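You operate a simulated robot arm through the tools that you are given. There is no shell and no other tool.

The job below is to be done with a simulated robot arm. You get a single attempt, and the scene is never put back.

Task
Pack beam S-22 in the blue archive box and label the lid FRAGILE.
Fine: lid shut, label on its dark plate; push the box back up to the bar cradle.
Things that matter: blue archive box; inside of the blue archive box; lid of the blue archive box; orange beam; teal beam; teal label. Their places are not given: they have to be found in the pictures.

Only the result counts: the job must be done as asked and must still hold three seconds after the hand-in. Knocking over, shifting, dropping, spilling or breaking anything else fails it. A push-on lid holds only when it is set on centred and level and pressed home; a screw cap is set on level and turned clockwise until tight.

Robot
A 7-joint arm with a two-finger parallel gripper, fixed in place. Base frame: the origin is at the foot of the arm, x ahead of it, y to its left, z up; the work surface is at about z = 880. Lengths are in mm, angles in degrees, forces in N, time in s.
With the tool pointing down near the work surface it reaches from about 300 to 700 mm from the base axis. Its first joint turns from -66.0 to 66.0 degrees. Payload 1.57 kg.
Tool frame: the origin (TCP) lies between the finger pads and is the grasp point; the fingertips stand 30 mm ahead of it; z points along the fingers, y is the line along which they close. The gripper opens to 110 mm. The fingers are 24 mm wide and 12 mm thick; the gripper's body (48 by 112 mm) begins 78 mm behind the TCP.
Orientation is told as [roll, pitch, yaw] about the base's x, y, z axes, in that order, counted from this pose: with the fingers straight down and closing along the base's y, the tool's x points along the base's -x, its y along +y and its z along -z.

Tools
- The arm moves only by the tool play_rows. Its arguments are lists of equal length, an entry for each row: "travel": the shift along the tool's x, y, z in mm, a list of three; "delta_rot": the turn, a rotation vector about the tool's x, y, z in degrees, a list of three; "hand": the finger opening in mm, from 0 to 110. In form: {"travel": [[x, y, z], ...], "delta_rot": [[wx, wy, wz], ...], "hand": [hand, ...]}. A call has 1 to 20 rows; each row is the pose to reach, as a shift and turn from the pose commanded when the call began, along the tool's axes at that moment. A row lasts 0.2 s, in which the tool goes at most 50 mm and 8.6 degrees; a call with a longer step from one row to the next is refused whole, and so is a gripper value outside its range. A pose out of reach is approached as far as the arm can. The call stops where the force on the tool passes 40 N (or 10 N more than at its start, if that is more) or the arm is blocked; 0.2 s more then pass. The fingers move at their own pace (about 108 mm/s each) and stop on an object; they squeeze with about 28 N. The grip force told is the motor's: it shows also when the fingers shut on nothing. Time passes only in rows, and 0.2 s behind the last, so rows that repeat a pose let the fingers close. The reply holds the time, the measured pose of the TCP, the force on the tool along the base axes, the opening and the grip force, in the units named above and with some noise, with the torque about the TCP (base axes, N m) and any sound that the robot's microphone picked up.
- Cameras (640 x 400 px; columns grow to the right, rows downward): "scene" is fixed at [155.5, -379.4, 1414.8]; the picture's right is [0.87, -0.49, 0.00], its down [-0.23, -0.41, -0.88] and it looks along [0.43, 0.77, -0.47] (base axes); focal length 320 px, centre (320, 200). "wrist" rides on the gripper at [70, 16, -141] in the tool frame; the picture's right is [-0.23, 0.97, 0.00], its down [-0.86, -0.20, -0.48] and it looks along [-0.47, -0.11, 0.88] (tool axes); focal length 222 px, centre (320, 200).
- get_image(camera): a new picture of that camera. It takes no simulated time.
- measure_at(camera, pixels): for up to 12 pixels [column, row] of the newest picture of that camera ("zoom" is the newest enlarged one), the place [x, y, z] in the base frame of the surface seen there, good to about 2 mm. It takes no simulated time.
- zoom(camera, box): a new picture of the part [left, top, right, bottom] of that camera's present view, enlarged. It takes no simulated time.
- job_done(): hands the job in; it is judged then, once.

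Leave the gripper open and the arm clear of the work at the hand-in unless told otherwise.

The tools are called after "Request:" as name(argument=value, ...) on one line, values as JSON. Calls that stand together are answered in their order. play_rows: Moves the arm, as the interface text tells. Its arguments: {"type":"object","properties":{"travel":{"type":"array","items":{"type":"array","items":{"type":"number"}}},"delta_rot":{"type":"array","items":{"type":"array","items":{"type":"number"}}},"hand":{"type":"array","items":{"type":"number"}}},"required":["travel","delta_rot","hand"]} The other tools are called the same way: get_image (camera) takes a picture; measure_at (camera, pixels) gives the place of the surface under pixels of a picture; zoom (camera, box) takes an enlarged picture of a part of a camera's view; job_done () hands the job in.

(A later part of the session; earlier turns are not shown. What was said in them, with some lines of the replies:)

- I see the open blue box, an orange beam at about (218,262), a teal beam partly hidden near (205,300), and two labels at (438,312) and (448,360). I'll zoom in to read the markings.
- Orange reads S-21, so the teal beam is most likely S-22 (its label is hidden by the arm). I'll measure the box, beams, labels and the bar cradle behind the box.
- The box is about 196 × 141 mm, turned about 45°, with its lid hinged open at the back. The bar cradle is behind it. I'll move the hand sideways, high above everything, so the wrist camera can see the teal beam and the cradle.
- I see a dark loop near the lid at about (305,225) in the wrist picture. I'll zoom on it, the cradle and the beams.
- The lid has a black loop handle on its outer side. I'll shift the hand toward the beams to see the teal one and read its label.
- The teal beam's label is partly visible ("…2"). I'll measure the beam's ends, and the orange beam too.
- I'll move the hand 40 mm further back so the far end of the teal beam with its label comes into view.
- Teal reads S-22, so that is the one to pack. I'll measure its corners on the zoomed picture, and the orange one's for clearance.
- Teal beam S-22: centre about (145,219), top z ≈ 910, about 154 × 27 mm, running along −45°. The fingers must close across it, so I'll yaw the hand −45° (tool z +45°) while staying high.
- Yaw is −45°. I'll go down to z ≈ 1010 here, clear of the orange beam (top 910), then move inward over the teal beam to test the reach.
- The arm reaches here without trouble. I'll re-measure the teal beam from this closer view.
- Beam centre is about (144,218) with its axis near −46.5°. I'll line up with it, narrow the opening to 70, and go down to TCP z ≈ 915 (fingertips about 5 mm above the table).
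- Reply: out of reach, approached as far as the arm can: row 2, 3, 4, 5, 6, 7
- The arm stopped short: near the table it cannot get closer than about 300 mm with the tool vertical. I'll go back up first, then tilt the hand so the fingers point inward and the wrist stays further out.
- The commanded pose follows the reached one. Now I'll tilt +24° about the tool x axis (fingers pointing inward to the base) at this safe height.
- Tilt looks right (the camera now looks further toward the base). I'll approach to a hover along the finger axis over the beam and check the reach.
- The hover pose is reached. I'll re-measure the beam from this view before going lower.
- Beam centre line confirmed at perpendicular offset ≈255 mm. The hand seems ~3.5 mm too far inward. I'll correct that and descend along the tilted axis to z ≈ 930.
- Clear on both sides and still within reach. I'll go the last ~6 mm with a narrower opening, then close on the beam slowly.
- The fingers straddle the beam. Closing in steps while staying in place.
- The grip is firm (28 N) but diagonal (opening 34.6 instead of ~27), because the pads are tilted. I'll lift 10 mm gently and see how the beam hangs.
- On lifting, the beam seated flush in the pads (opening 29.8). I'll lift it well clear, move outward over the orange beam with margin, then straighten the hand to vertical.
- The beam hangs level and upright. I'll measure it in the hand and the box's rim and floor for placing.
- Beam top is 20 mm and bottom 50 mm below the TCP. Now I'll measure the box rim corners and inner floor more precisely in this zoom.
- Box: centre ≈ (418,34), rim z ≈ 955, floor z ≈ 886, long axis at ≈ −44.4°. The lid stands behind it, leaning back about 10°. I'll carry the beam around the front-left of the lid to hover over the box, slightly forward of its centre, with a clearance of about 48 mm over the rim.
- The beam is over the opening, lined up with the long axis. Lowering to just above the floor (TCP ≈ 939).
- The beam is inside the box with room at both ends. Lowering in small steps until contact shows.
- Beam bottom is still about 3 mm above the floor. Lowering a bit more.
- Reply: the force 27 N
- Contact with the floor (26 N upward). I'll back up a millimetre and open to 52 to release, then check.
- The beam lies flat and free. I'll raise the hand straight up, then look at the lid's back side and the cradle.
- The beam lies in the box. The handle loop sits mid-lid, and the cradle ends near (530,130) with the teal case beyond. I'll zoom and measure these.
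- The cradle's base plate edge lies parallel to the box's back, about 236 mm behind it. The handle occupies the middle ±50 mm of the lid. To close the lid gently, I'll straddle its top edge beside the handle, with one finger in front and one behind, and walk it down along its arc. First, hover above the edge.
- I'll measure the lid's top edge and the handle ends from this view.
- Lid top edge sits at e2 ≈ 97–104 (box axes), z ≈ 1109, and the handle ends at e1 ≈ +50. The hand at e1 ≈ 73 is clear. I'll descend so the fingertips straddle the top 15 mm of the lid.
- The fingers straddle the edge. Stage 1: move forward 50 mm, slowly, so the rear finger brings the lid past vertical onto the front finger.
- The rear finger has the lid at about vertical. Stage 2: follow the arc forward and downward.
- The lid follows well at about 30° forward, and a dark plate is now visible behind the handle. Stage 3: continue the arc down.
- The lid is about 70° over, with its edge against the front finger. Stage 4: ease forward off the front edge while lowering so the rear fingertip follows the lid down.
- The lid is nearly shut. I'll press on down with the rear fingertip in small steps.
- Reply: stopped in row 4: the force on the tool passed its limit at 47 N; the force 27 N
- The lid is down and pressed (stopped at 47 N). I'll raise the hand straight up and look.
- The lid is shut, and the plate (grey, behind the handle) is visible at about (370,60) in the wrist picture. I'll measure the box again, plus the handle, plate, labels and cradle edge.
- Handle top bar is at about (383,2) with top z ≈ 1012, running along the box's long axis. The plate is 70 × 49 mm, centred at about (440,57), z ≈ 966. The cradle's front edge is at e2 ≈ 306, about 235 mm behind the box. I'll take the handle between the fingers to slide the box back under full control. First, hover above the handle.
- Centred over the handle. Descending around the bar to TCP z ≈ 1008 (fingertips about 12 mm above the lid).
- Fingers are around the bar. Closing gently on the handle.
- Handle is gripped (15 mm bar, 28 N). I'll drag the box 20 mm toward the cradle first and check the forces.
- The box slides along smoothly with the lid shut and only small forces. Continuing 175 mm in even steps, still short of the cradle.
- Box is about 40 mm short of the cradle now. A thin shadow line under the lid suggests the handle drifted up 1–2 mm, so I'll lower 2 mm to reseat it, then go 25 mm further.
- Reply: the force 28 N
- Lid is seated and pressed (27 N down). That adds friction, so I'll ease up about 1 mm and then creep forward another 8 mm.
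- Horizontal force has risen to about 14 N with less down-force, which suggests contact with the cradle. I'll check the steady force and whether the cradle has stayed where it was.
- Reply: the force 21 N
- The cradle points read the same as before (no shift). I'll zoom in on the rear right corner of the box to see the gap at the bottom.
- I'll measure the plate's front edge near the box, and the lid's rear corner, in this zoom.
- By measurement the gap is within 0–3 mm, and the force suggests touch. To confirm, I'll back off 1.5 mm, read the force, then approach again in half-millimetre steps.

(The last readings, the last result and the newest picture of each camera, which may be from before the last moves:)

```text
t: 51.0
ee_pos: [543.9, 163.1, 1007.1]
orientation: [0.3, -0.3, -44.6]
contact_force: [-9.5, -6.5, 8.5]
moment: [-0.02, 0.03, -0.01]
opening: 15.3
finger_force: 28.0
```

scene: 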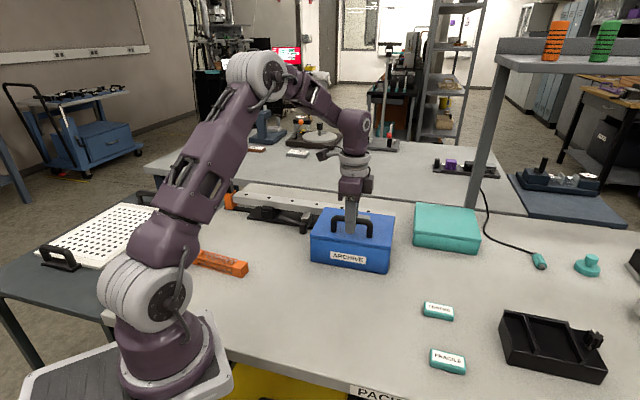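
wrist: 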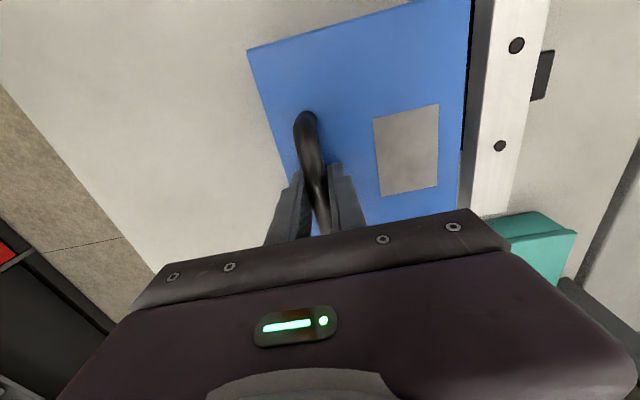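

Force climbs steadily from about 1 to 11 N over the last millimetre, so the box's back is against the cradle. I'll open the hand to release the handle and rise straight up.

Request:
play_rows(travel=[[0, 0, 0], [0, 0, 0], [0, 0, 0], [0, 0, 0]], delta_rot=[[0, 0, 0], [0, 0, 0], [0, 0, 0], [0, 0, 0]], hand=[20, 30, 46, 46])

Request:
play_rows(travel=[[0, 0, -20], [0, 0, -60], [0, 0, -105], [0, 0, -150], [0, 0, -180], [0, 0, -180]], delta_rot=[[0, 0, 0], [0, 0, 0], [0, 0, 0], [0, 0, 0], [0, 0, 0], [0, 0, 0]], hand=[46, 46, 46, 46, 46, 46])

Request:
get_image(camera="scene")

Request:
get_image(camera="wrist")

```text
t: 52.0
ee_pos: [543.9, 164.4, 1006.4]
orientation: [0.1, -0.2, -44.5]
contact_force: [0.5, 1.0, -0.4]
moment: [0.01, -0.02, -0.04]
opening: 46.0
finger_force: 0.0
```

```text
t: 53.4
ee_pos: [543.9, 162.9, 1187.1]
orientation: [0.2, -0.2, -44.4]
contact_force: [0.2, -0.1, -0.9]
moment: [-0.03, -0.04, 0.01]
opening: 46.0
finger_force: 0.0
```

```text
taken
```

scene: 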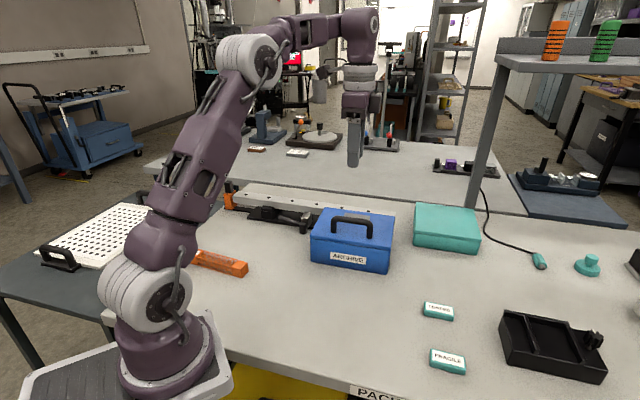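

```text
taken
```

wrist: 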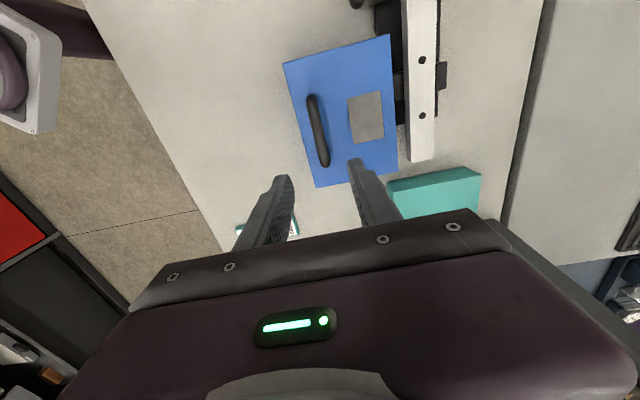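

The box is released against the cradle. Now the label: I'll zoom on FRAGILE and measure its corners, and re-measure the plate's new place.

Request:
zoom(camera="scene", box=[420, 335, 480, 385])

Request:
measure_at(camera="zoom", pixels=[[110, 150], [485, 235], [95, 235], [485, 325], [110, 210], [475, 300], [300, 220], [130, 160], [470, 250], [300, 285], [300, 250], [60, 240]])

Request:
measure_at(camera="wrist", pixels=[[348, 98], [381, 92], [384, 136], [353, 144], [366, 116], [312, 97], [325, 163], [390, 36], [284, 63], [398, 172], [316, 187], [392, 80]])

```text
8.00 times, centred on (450, 360) of scene
```

zoom: 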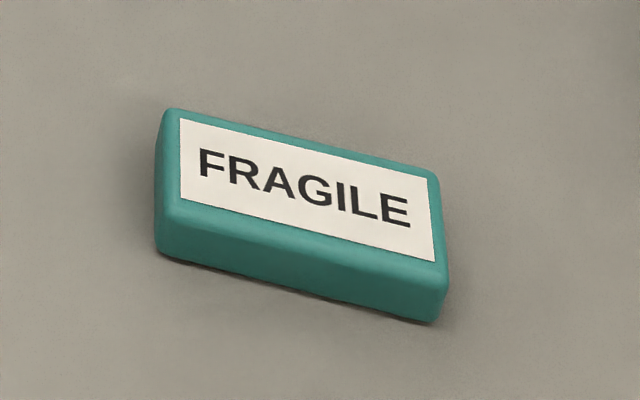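

```text
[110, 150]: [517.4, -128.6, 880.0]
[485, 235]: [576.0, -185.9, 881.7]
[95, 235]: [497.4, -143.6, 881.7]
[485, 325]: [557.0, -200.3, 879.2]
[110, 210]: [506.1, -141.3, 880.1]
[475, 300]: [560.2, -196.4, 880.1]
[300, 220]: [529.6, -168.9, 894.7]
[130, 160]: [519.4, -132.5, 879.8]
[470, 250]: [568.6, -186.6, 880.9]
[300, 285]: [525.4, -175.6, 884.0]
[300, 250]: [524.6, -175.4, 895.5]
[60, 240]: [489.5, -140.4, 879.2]
```

```text
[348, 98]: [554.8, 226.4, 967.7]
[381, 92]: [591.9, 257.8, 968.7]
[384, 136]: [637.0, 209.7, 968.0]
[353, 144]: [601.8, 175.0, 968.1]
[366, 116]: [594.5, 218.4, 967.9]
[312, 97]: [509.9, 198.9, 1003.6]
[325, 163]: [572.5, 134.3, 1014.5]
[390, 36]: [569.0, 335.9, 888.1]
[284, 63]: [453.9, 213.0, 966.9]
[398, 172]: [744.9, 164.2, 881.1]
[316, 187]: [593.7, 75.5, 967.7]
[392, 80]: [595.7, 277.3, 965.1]
```

Request:
measure_at(camera="zoom", pixels=[[174, 114], [428, 174], [438, 262], [168, 206], [185, 125], [425, 190], [430, 255], [186, 195], [305, 190], [160, 240], [430, 315], [300, 140]])

```text
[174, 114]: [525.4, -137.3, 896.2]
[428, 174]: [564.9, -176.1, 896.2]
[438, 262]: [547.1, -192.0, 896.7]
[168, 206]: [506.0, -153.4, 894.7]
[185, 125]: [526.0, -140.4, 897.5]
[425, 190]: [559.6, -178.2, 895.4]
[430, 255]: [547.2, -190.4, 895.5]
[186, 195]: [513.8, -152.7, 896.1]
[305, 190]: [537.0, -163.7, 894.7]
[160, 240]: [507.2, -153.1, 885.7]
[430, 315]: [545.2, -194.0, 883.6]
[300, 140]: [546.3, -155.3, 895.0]
```

FRAGILE label: centre ≈ (536,−165), about 58 × 27 mm, top z ≈ 896, aligned with the hand's current yaw. I'll fly high over to it (and take out the 0.3° tilt).

Request:
play_rows(travel=[[-32, -34.2, 0], [-64, -68.4, 0], [-96, -102.6, 0], [-128, -136.8, 0], [-160, -171, 0], [-192, -205.3, 0], [-223.8, -239.5, 0], [-223.8, -239.5, 0]], delta_rot=[[0.28, 0, 0], [0.28, 0, 0], [0.28, 0, 0], [0.28, 0, 0], [0.28, 0, 0], [0.28, 0, 0], [0.28, 0, 0], [0.28, 0, 0]], hand=[46, 46, 46, 46, 46, 46, 46, 46])

Request:
play_rows(travel=[[0, 0, 45], [0, 0, 90], [0, 0, 135], [0, 0, 180], [0, 0, 220], [0, 0, 220]], delta_rot=[[0, 0, 0], [0, 0, 0], [0, 0, 0], [0, 0, 0], [0, 0, 0], [0, 0, 0]], hand=[46, 46, 46, 46, 46, 46])

Request:
get_image(camera="wrist")

Request:
get_image(camera="scene")

```text
t: 55.2
ee_pos: [533.9, -163.4, 1185.1]
orientation: [-0.1, -0.2, -44.4]
contact_force: [-0.8, 0.4, 0.0]
moment: [0.0, 0.02, 0.01]
opening: 46.0
finger_force: 0.2
```

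```text
t: 56.6
ee_pos: [538.0, -162.8, 967.8]
orientation: [0.0, -0.2, -44.5]
contact_force: [-0.5, -0.1, 0.5]
moment: [-0.01, 0.04, -0.01]
opening: 45.9
finger_force: 0.1
```

```text
taken
```

wrist: 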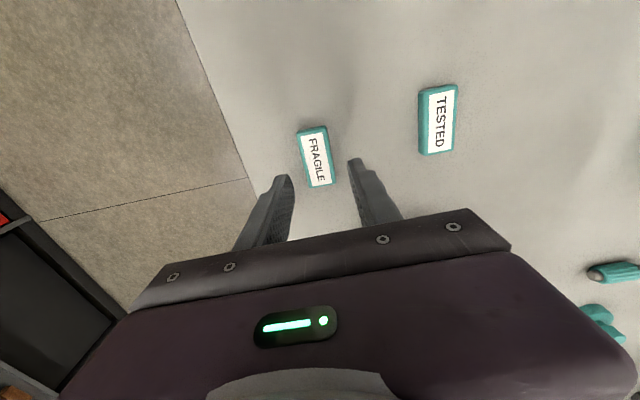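

```text
taken
```

scene: 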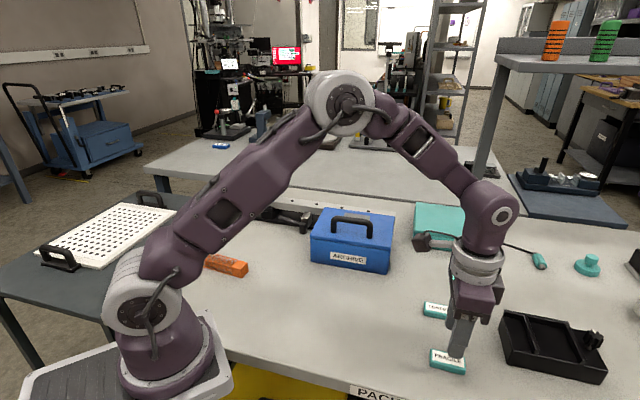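

I'll re-measure the label from this close wrist view before descending.

Request:
zoom(camera="wrist", box=[260, 100, 400, 220])

Request:
measure_at(camera="zoom", pixels=[[180, 128], [292, 122], [340, 375], [220, 398], [255, 260], [300, 150], [200, 280], [310, 250]])

Request:
measure_at(camera="wrist", pixels=[[299, 133], [325, 127], [334, 183], [308, 188], [316, 158], [304, 160], [330, 155]])

```text
3.33 times, centred on (330, 160) of wrist
```

zoom: 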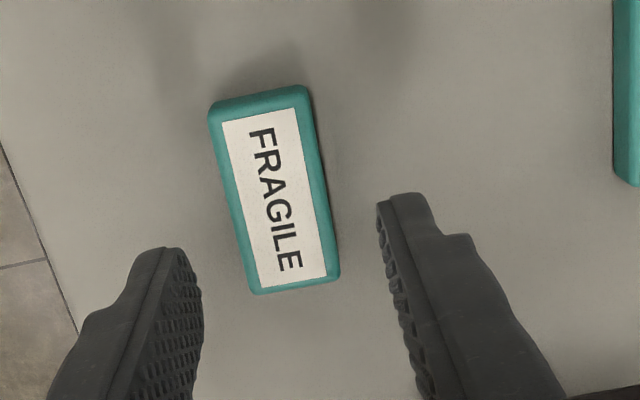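

```text
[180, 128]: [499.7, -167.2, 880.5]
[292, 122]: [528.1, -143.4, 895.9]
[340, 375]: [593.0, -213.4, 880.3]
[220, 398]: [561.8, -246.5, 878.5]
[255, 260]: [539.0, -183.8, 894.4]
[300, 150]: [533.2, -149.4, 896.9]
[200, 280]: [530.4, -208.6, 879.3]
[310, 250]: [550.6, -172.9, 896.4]
```

```text
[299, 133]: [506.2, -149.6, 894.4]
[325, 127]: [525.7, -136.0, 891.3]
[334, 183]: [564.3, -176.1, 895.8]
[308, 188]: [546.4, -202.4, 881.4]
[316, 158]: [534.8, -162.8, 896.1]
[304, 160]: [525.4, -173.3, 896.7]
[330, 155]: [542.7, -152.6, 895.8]
```

Label centre (≈535.5,−163) is right under the TCP. Going down to z ≈ 913 (tips about 3 mm above the table), then closing.

Request:
play_rows(travel=[[0, 0, 25], [0, 0, 45], [0, 0, 53], [0, 0, 53]], delta_rot=[[0, 0, 0], [0, 0, 0], [0, 0, 0], [0, 0, 0]], hand=[46, 46, 46, 46])

Request:
play_rows(travel=[[0, 0, 0], [0, 0, 0], [0, 0, 0], [0, 0, 0], [0, 0, 0]], delta_rot=[[0, 0, 0], [0, 0, 0], [0, 0, 0], [0, 0, 0], [0, 0, 0]], hand=[38, 32, 26, 18, 18])

Request:
get_image(camera="wrist")

```text
t: 57.6
ee_pos: [536.4, -164.4, 915.5]
orientation: [-0.1, -0.3, -44.5]
contact_force: [0.2, -0.7, 0.4]
moment: [0.01, -0.02, 0.02]
opening: 46.1
finger_force: 0.1
```

```text
t: 58.8
ee_pos: [536.5, -164.3, 914.3]
orientation: [0.0, -0.2, -44.4]
contact_force: [0.5, -0.8, 0.5]
moment: [-0.04, 0.01, 0.01]
opening: 28.9
finger_force: 28.6
```

```text
taken
```

wrist: 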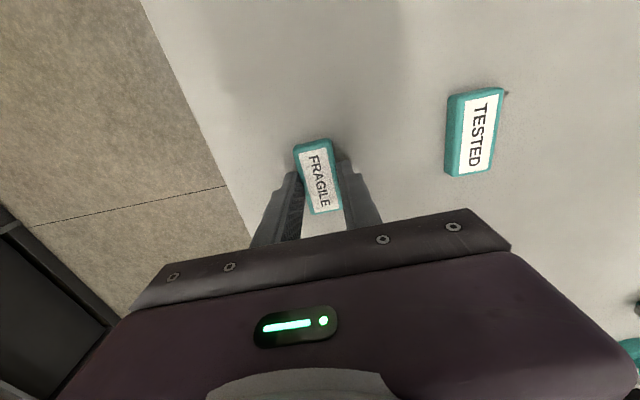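

Label gripped (28.9 mm). Lifting to z ≈ 1100 and carrying it over to the plate at about (596,217).

Request:
play_rows(travel=[[0, 0, -15], [0, 0, -50], [0, 0, -95], [0, 0, -140], [0, 0, -186], [0, 0, -186]], delta_rot=[[0, 0, 0], [0, 0, 0], [0, 0, 0], [0, 0, 0], [0, 0, 0], [0, 0, 0]], hand=[18, 18, 18, 18, 18, 18])

Request:
play_rows(travel=[[22.4, 31.4, 0], [44.9, 62.9, 0], [67.3, 94.3, 0], [89.8, 125.7, 0], [112.2, 157.1, 0], [134.6, 188.6, 0], [157.1, 220, 0], [179.5, 251.4, 0], [202, 282.9, 0], [224.4, 314.3, 0], [224.4, 314.3, 0]], delta_rot=[[0, 0, 0], [0, 0, 0], [0, 0, 0], [0, 0, 0], [0, 0, 0], [0, 0, 0], [0, 0, 0], [0, 0, 0], [0, 0, 0], [0, 0, 0], [0, 0, 0]], hand=[18, 18, 18, 18, 18, 18, 18, 18, 18, 18, 18])

Request:
get_image(camera="wrist")

Request:
zoom(camera="scene", box=[270, 120, 450, 300])

```text
t: 60.2
ee_pos: [535.9, -165.1, 1099.2]
orientation: [0.1, -0.2, -44.5]
contact_force: [-0.7, 0.1, -0.3]
moment: [-0.02, 0.0, 0.02]
opening: 28.9
finger_force: 28.0
```

```text
t: 62.6
ee_pos: [594.9, 218.2, 1098.2]
orientation: [-0.2, -0.1, -44.4]
contact_force: [0.1, 0.1, -0.4]
moment: [-0.01, 0.01, 0.0]
opening: 28.8
finger_force: 28.5
```

```text
taken
```

wrist: 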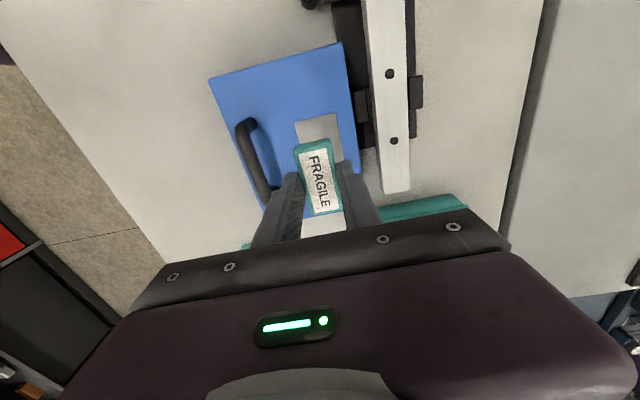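

```text
2.22 times, centred on (360, 210) of scene
```

zoom: 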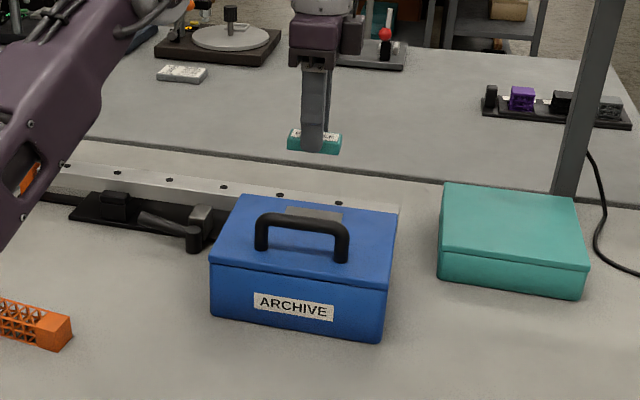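

The label hangs over the plate. I'll measure the label in the hand and the visible plate edge to fine-tune.

Request:
measure_at(camera="wrist", pixels=[[296, 147], [331, 140], [310, 212], [340, 207], [318, 178], [297, 123], [336, 114], [340, 140], [346, 217], [300, 138], [209, 79], [341, 44]])

Request:
zoom(camera="wrist", box=[200, 30, 440, 240])

```text
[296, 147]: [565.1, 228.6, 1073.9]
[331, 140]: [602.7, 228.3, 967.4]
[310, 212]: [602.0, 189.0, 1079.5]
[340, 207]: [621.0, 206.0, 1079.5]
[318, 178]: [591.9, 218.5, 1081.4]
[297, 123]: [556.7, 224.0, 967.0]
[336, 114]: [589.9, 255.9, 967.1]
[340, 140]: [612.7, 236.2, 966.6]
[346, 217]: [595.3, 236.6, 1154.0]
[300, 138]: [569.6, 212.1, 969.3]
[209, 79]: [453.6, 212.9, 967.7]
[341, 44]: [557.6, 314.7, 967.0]
```

```text
1.90 times, centred on (320, 135) of wrist
```

zoom: 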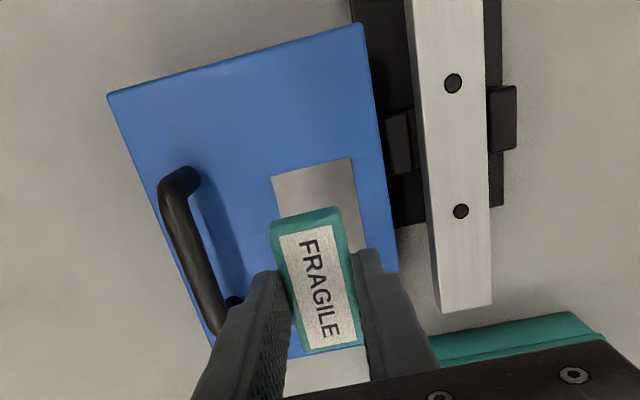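

Label is within 2 mm of the plate's centre. Small correction, then lowering to a few millimetres above the plate.

Request:
play_rows(travel=[[-1.9, 0.9, 30], [-1.9, 0.9, 60], [-1.9, 0.9, 82], [-1.9, 0.9, 92], [-1.9, 0.9, 92]], delta_rot=[[0, 0, 0], [0, 0, 0], [0, 0, 0], [0, 0, 0], [0, 0, 0]], hand=[18, 18, 18, 18, 18])

Request:
zoom(camera="wrist", box=[200, 30, 440, 240])

Request:
zoom(camera="scene", box=[300, 180, 410, 280])

```text
t: 63.8
ee_pos: [595.4, 215.9, 1006.8]
orientation: [-0.1, -0.3, -44.5]
contact_force: [-0.2, 0.0, -1.1]
moment: [-0.02, 0.01, 0.01]
opening: 28.7
finger_force: 28.4
```

```text
1.90 times, centred on (320, 135) of wrist
```

zoom: 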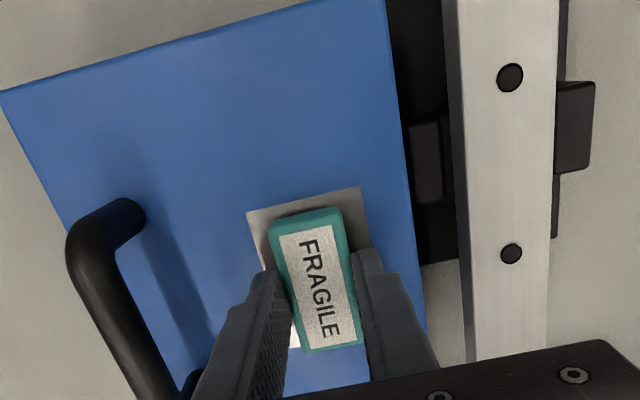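

```text
4.00 times, centred on (355, 230) of scene
```

zoom: 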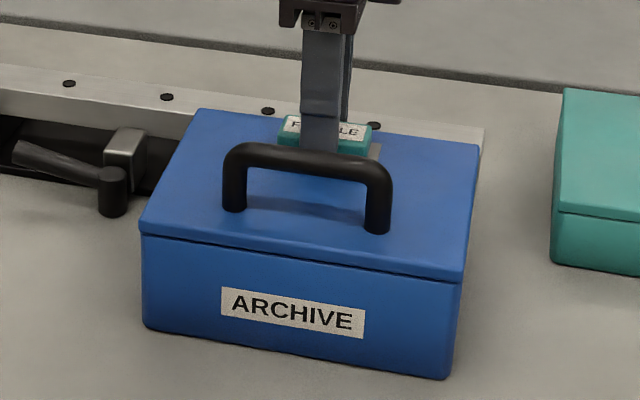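

The label is centred over the plate, just above it. Lowering in 1 mm steps until it touches.

Request:
play_rows(travel=[[0, 0, 1], [0, 0, 2], [0, 0, 3], [0, 0, 3]], delta_rot=[[0, 0, 0], [0, 0, 0], [0, 0, 0], [0, 0, 0]], hand=[18, 18, 18, 18])

```text
t: 64.8
ee_pos: [597.2, 217.7, 1003.7]
orientation: [0.1, -0.2, -44.5]
contact_force: [1.0, -1.2, 9.2]
moment: [-0.01, -0.03, 0.01]
opening: 28.9
finger_force: 28.4
```

The label is touching the plate (9 N). Opening to release.

Request:
play_rows(travel=[[0, 0, -0.5], [0, 0, -0.5], [0, 0, -0.5], [0, 0, -0.5], [0, 0, -0.5]], delta_rot=[[0, 0, 0], [0, 0, 0], [0, 0, 0], [0, 0, 0], [0, 0, 0]], hand=[18, 31, 36, 46, 46])

Request:
zoom(camera="wrist", box=[200, 30, 440, 240])

```text
t: 66.0
ee_pos: [596.1, 217.7, 1004.8]
orientation: [0.0, -0.2, -44.5]
contact_force: [-0.4, 1.3, 0.6]
moment: [-0.01, 0.0, 0.03]
opening: 46.0
finger_force: 0.0
```

```text
1.90 times, centred on (320, 135) of wrist
```

zoom: 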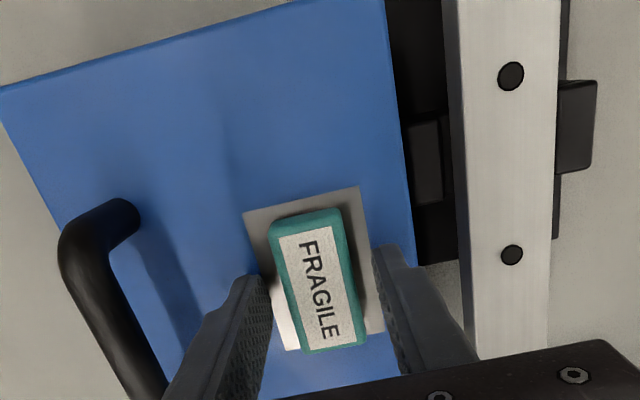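

The label sits on the plate, free of the fingers. Rising straight up and looking again.

Request:
play_rows(travel=[[0, 0, -15], [0, 0, -45], [0, 0, -90], [0, 0, -135], [0, 0, -180], [0, 0, -180]], delta_rot=[[0, 0, 0], [0, 0, 0], [0, 0, 0], [0, 0, 0], [0, 0, 0], [0, 0, 0]], hand=[46, 46, 46, 46, 46, 46])

Request:
get_image(camera="wrist")

Request:
get_image(camera="scene")

Request:
zoom(camera="wrist", box=[220, 20, 460, 230])

Request:
zoom(camera="scene", box=[300, 190, 410, 280])

```text
t: 67.4
ee_pos: [577.0, 214.3, 1171.7]
orientation: [0.1, -0.3, -44.6]
contact_force: [0.3, 0.4, -0.1]
moment: [-0.05, 0.01, 0.01]
opening: 46.2
finger_force: 0.1
out of reach, approached as far as the arm can: row 4, 5, 6
```

```text
taken
```

wrist: 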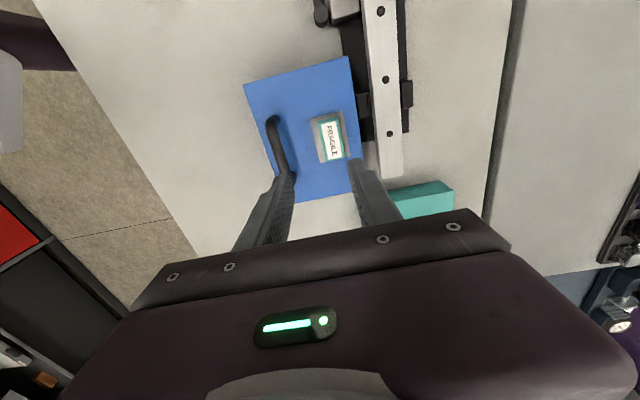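

```text
taken
```

scene: 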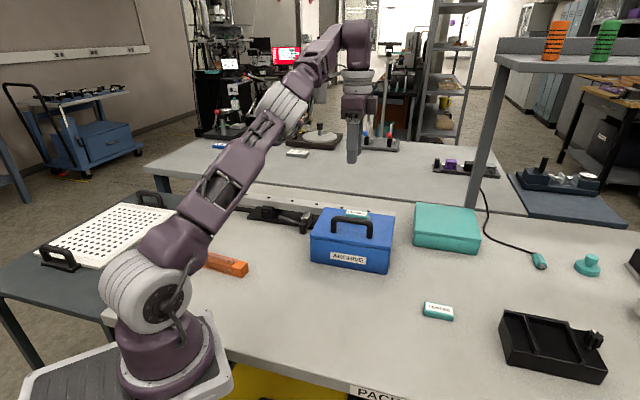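

```text
1.90 times, centred on (340, 125) of wrist
```

zoom: 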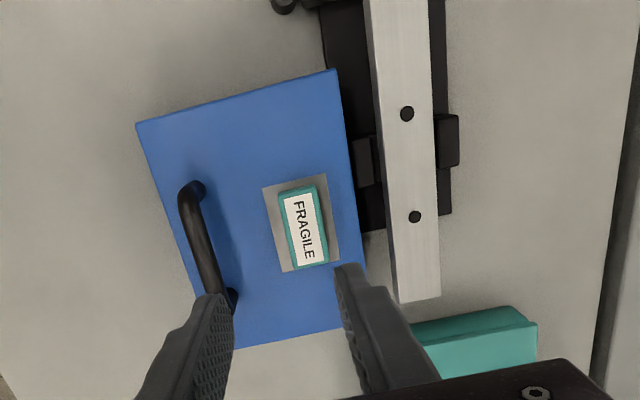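

```text
4.44 times, centred on (355, 235) of scene
```

zoom: 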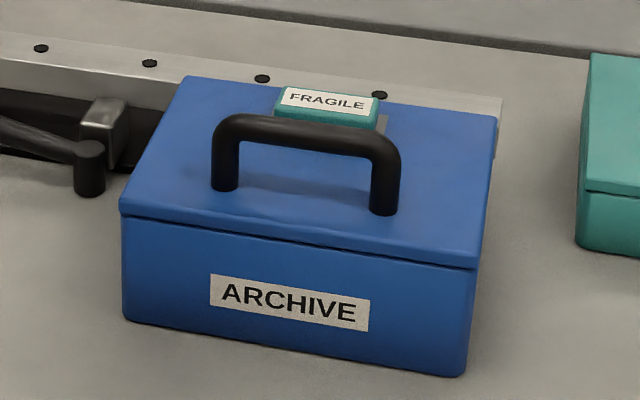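

FRAGILE lies squarely on the plate, and the lid looks shut all round. I'd like to see the gap at the cradle, so I'll move the hand over the rear-left corner, high above everything, to look down along the box's back edge.

Request:
play_rows(travel=[[35, 11, 17], [70, 22, 35], [100, 33, 52], [126.7, 44.1, 70], [126.7, 44.1, 70]], delta_rot=[[0, 0, 0], [0, 0, 0], [0, 0, 0], [0, 0, 0], [0, 0, 0]], hand=[46, 46, 46, 46, 46])

Request:
get_image(camera="wrist")

Request:
zoom(camera="wrist", box=[220, 60, 420, 240])

```text
t: 68.6
ee_pos: [516.2, 338.1, 1098.8]
orientation: [-0.1, -0.2, -44.5]
contact_force: [0.0, 0.5, -0.6]
moment: [0.0, -0.01, -0.01]
opening: 45.8
finger_force: 0.1
```

```text
taken
```

wrist: 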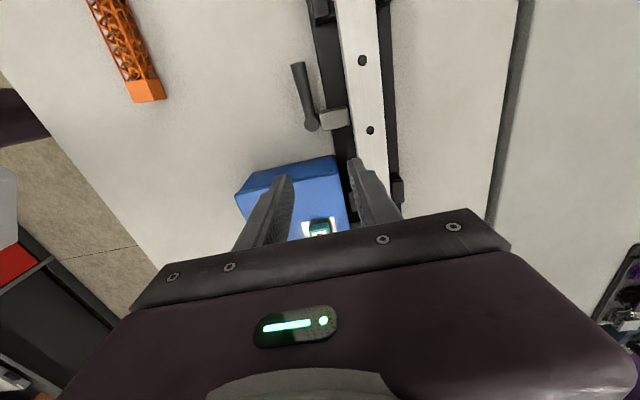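

```text
2.22 times, centred on (320, 150) of wrist
```

zoom: 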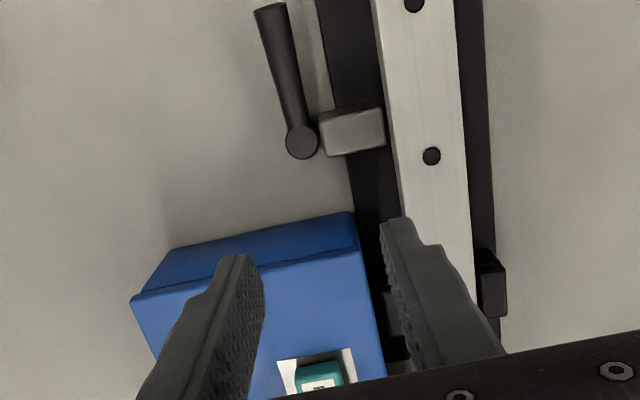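

From here the box's lower rear-left corner appears right at the black base plate's front edge, around (352,212) in the zoom. I'll measure to confirm.

Request:
measure_at(camera="zoom", pixels=[[335, 130], [348, 180], [352, 195], [345, 213], [340, 216], [300, 223], [358, 200], [358, 240], [356, 252], [345, 190], [175, 248], [250, 240]])

Request:
zoom(camera="wrist", box=[300, 120, 370, 200])

```text
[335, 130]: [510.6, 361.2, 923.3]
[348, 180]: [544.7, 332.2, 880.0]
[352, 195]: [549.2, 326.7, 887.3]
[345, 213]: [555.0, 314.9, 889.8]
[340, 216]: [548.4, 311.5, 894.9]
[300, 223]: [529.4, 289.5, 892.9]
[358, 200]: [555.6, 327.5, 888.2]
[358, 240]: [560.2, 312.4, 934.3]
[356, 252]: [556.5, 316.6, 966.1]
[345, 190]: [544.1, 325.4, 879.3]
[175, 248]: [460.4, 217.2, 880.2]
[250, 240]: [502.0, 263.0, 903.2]
```

```text
5.00 times, centred on (335, 160) of wrist
```

zoom: 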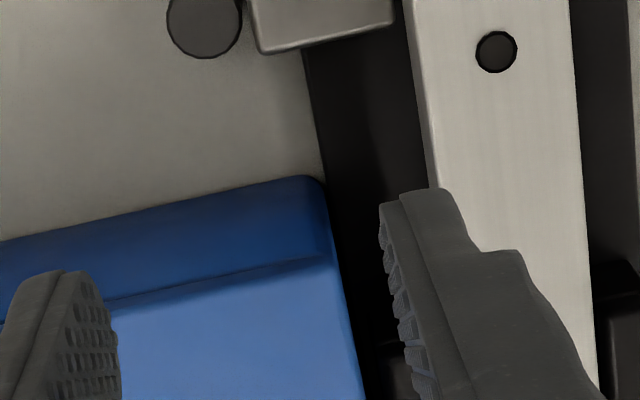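

The plate edge (e2 ≈ 300) and the box's back (≈ 299–300) coincide, so the box is up against the cradle. Now I'll check that the lid is level and that everything else is in place.

Request:
get_image(camera="scene")

Request:
measure_at(camera="scene", pixels=[[315, 236], [340, 241], [380, 246], [325, 215], [388, 219], [330, 230], [380, 235], [218, 263], [238, 268], [440, 312], [440, 226], [345, 222]])

Request:
zoom(camera="scene", box=[295, 190, 415, 285])

```text
taken
```

scene: 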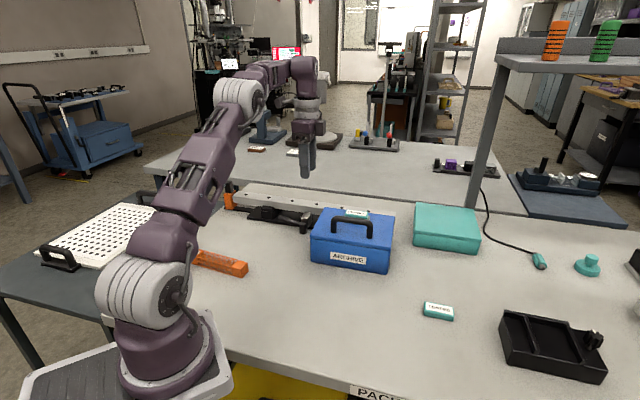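

```text
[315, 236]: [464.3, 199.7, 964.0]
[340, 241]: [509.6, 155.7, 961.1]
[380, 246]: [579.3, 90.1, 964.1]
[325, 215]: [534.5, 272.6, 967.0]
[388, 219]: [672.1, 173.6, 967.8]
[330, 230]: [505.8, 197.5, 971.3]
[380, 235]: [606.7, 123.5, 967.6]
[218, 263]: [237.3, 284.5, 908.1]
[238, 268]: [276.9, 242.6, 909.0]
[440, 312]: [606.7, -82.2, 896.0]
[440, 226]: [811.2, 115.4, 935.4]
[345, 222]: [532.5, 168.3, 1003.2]
```

```text
4.21 times, centred on (355, 238) of scene
```

zoom: 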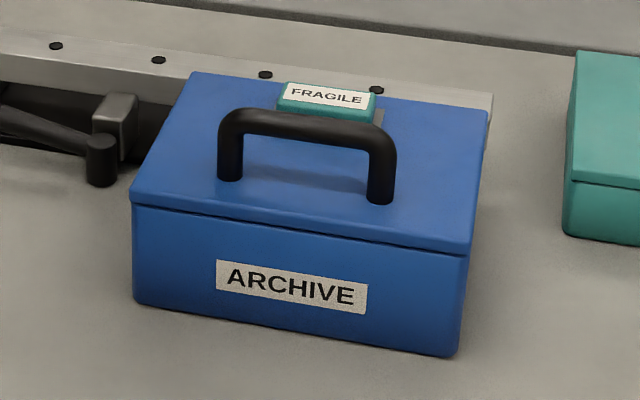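

All good: the lid is level at z ≈ 967 front and back, the label is on the plate, and the orange beam, TESTED label, teal case and cradle are unmoved. I'll retract the arm up and away from the work, and open the gripper fully.

Request:
play_rows(travel=[[-12, -26, -30], [-30, -66, -50], [-48, -106, -65], [-66, -146, -80], [-84, -186, -90], [-102, -226, -100], [-120, -266, -100], [-138, -306, -100], [-156, -346, -100], [-172, -380, -100], [-185, -407, -100], [-185, -407, -100]], delta_rot=[[0, 0, 0], [0, 0, 0], [0, 0, 0], [0, 0, 0], [0, 0, 0], [0, 0, 0], [0, 0, 0], [0, 0, 0], [0, 0, 0], [0, 0, 0], [0, 0, 0], [0, 0, 0]], hand=[46, 46, 46, 46, 46, 46, 46, 60, 80, 100, 110, 110])

Request:
get_image(camera="scene")

Request:
zoom(camera="scene", box=[180, 170, 490, 350])

Request:
get_image(camera="wrist")

```text
t: 71.2
ee_pos: [368.3, -86.2, 1195.4]
orientation: [0.0, -0.2, -44.4]
contact_force: [0.0, -0.1, -0.5]
moment: [0.01, -0.01, 0.01]
opening: 110.2
finger_force: 0.0
```

```text
taken
```

scene: 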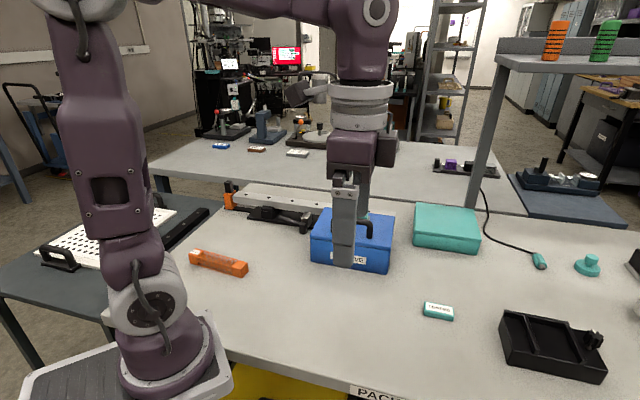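

```text
2.06 times, centred on (335, 260) of scene
```

zoom: 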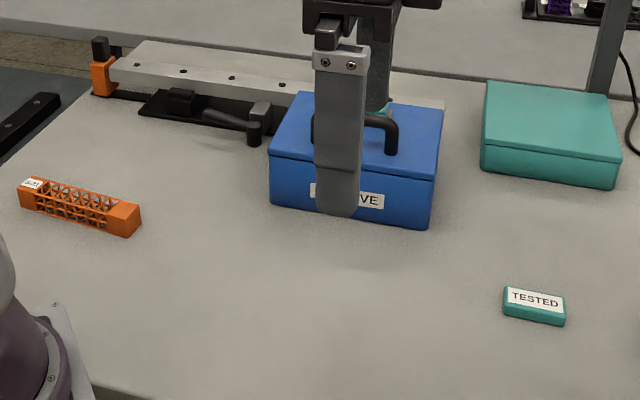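

```text
taken
```

wrist: 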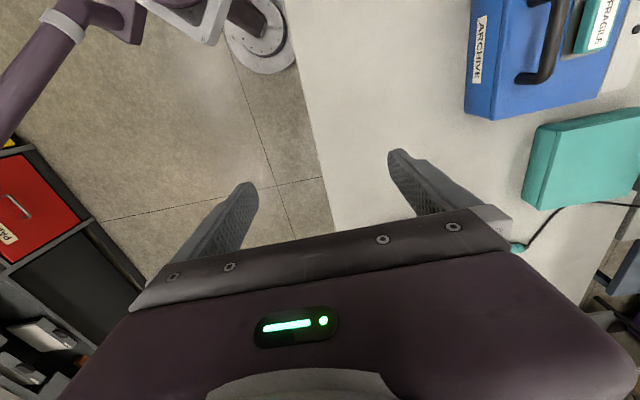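

The arm is clear and the gripper open. One last close look at the lid seam at the right front corner.

Request:
zoom(camera="scene", box=[360, 205, 405, 280])

Request:
zoom(camera="wrist", box=[440, 0, 640, 140])

```text
5.33 times, centred on (382, 242) of scene
```

zoom: 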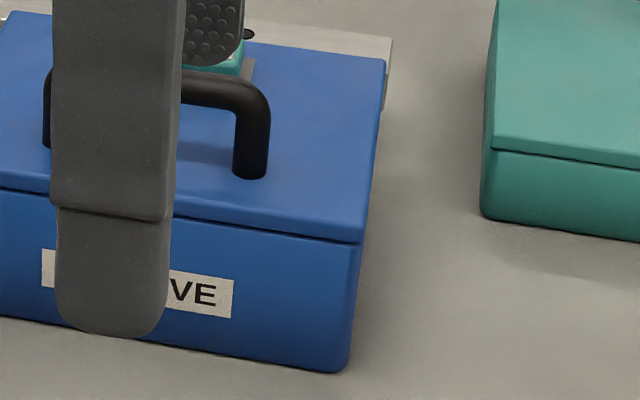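

```text
2.86 times, centred on (540, 70) of wrist
```

zoom: 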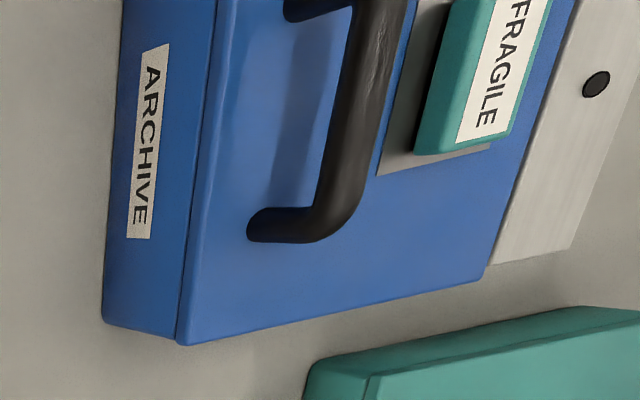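

The seam is tight all along, FRAGILE sits on the plate, and the box is against the cradle with S-22 inside. Nothing else has moved, so I'm handing in.

Request:
job_done()

```text
The job is handed in.
```

Beam S-22 is packed in the blue archive box with the lid shut. The FRAGILE label is on the lid's dark plate, and I handed the job in. The hand-in reply gave no verdict, so this is what I saw and measured beforehand.

- **Beam:** the teal beam is the one marked S-22. I saw it lying flat on the box floor before I closed the lid.
- **Lid:** it measured level front and back (about z = 967), and the seam looked tight all along the visible sides.
- **Label:** FRAGILE is on the plate, centred to within a few millimetres, and was released cleanly.
- **Box position:** I slid it back by its handle until the force climbed steadily at the cradle's base plate. The measured gap there is about a millimetre or less.
- **Everything else:** the cradle's position checked within about 2 mm of where it started. The orange beam, TESTED label and teal case look unmoved.

At hand-in the gripper was open and the arm raised clear of the work.
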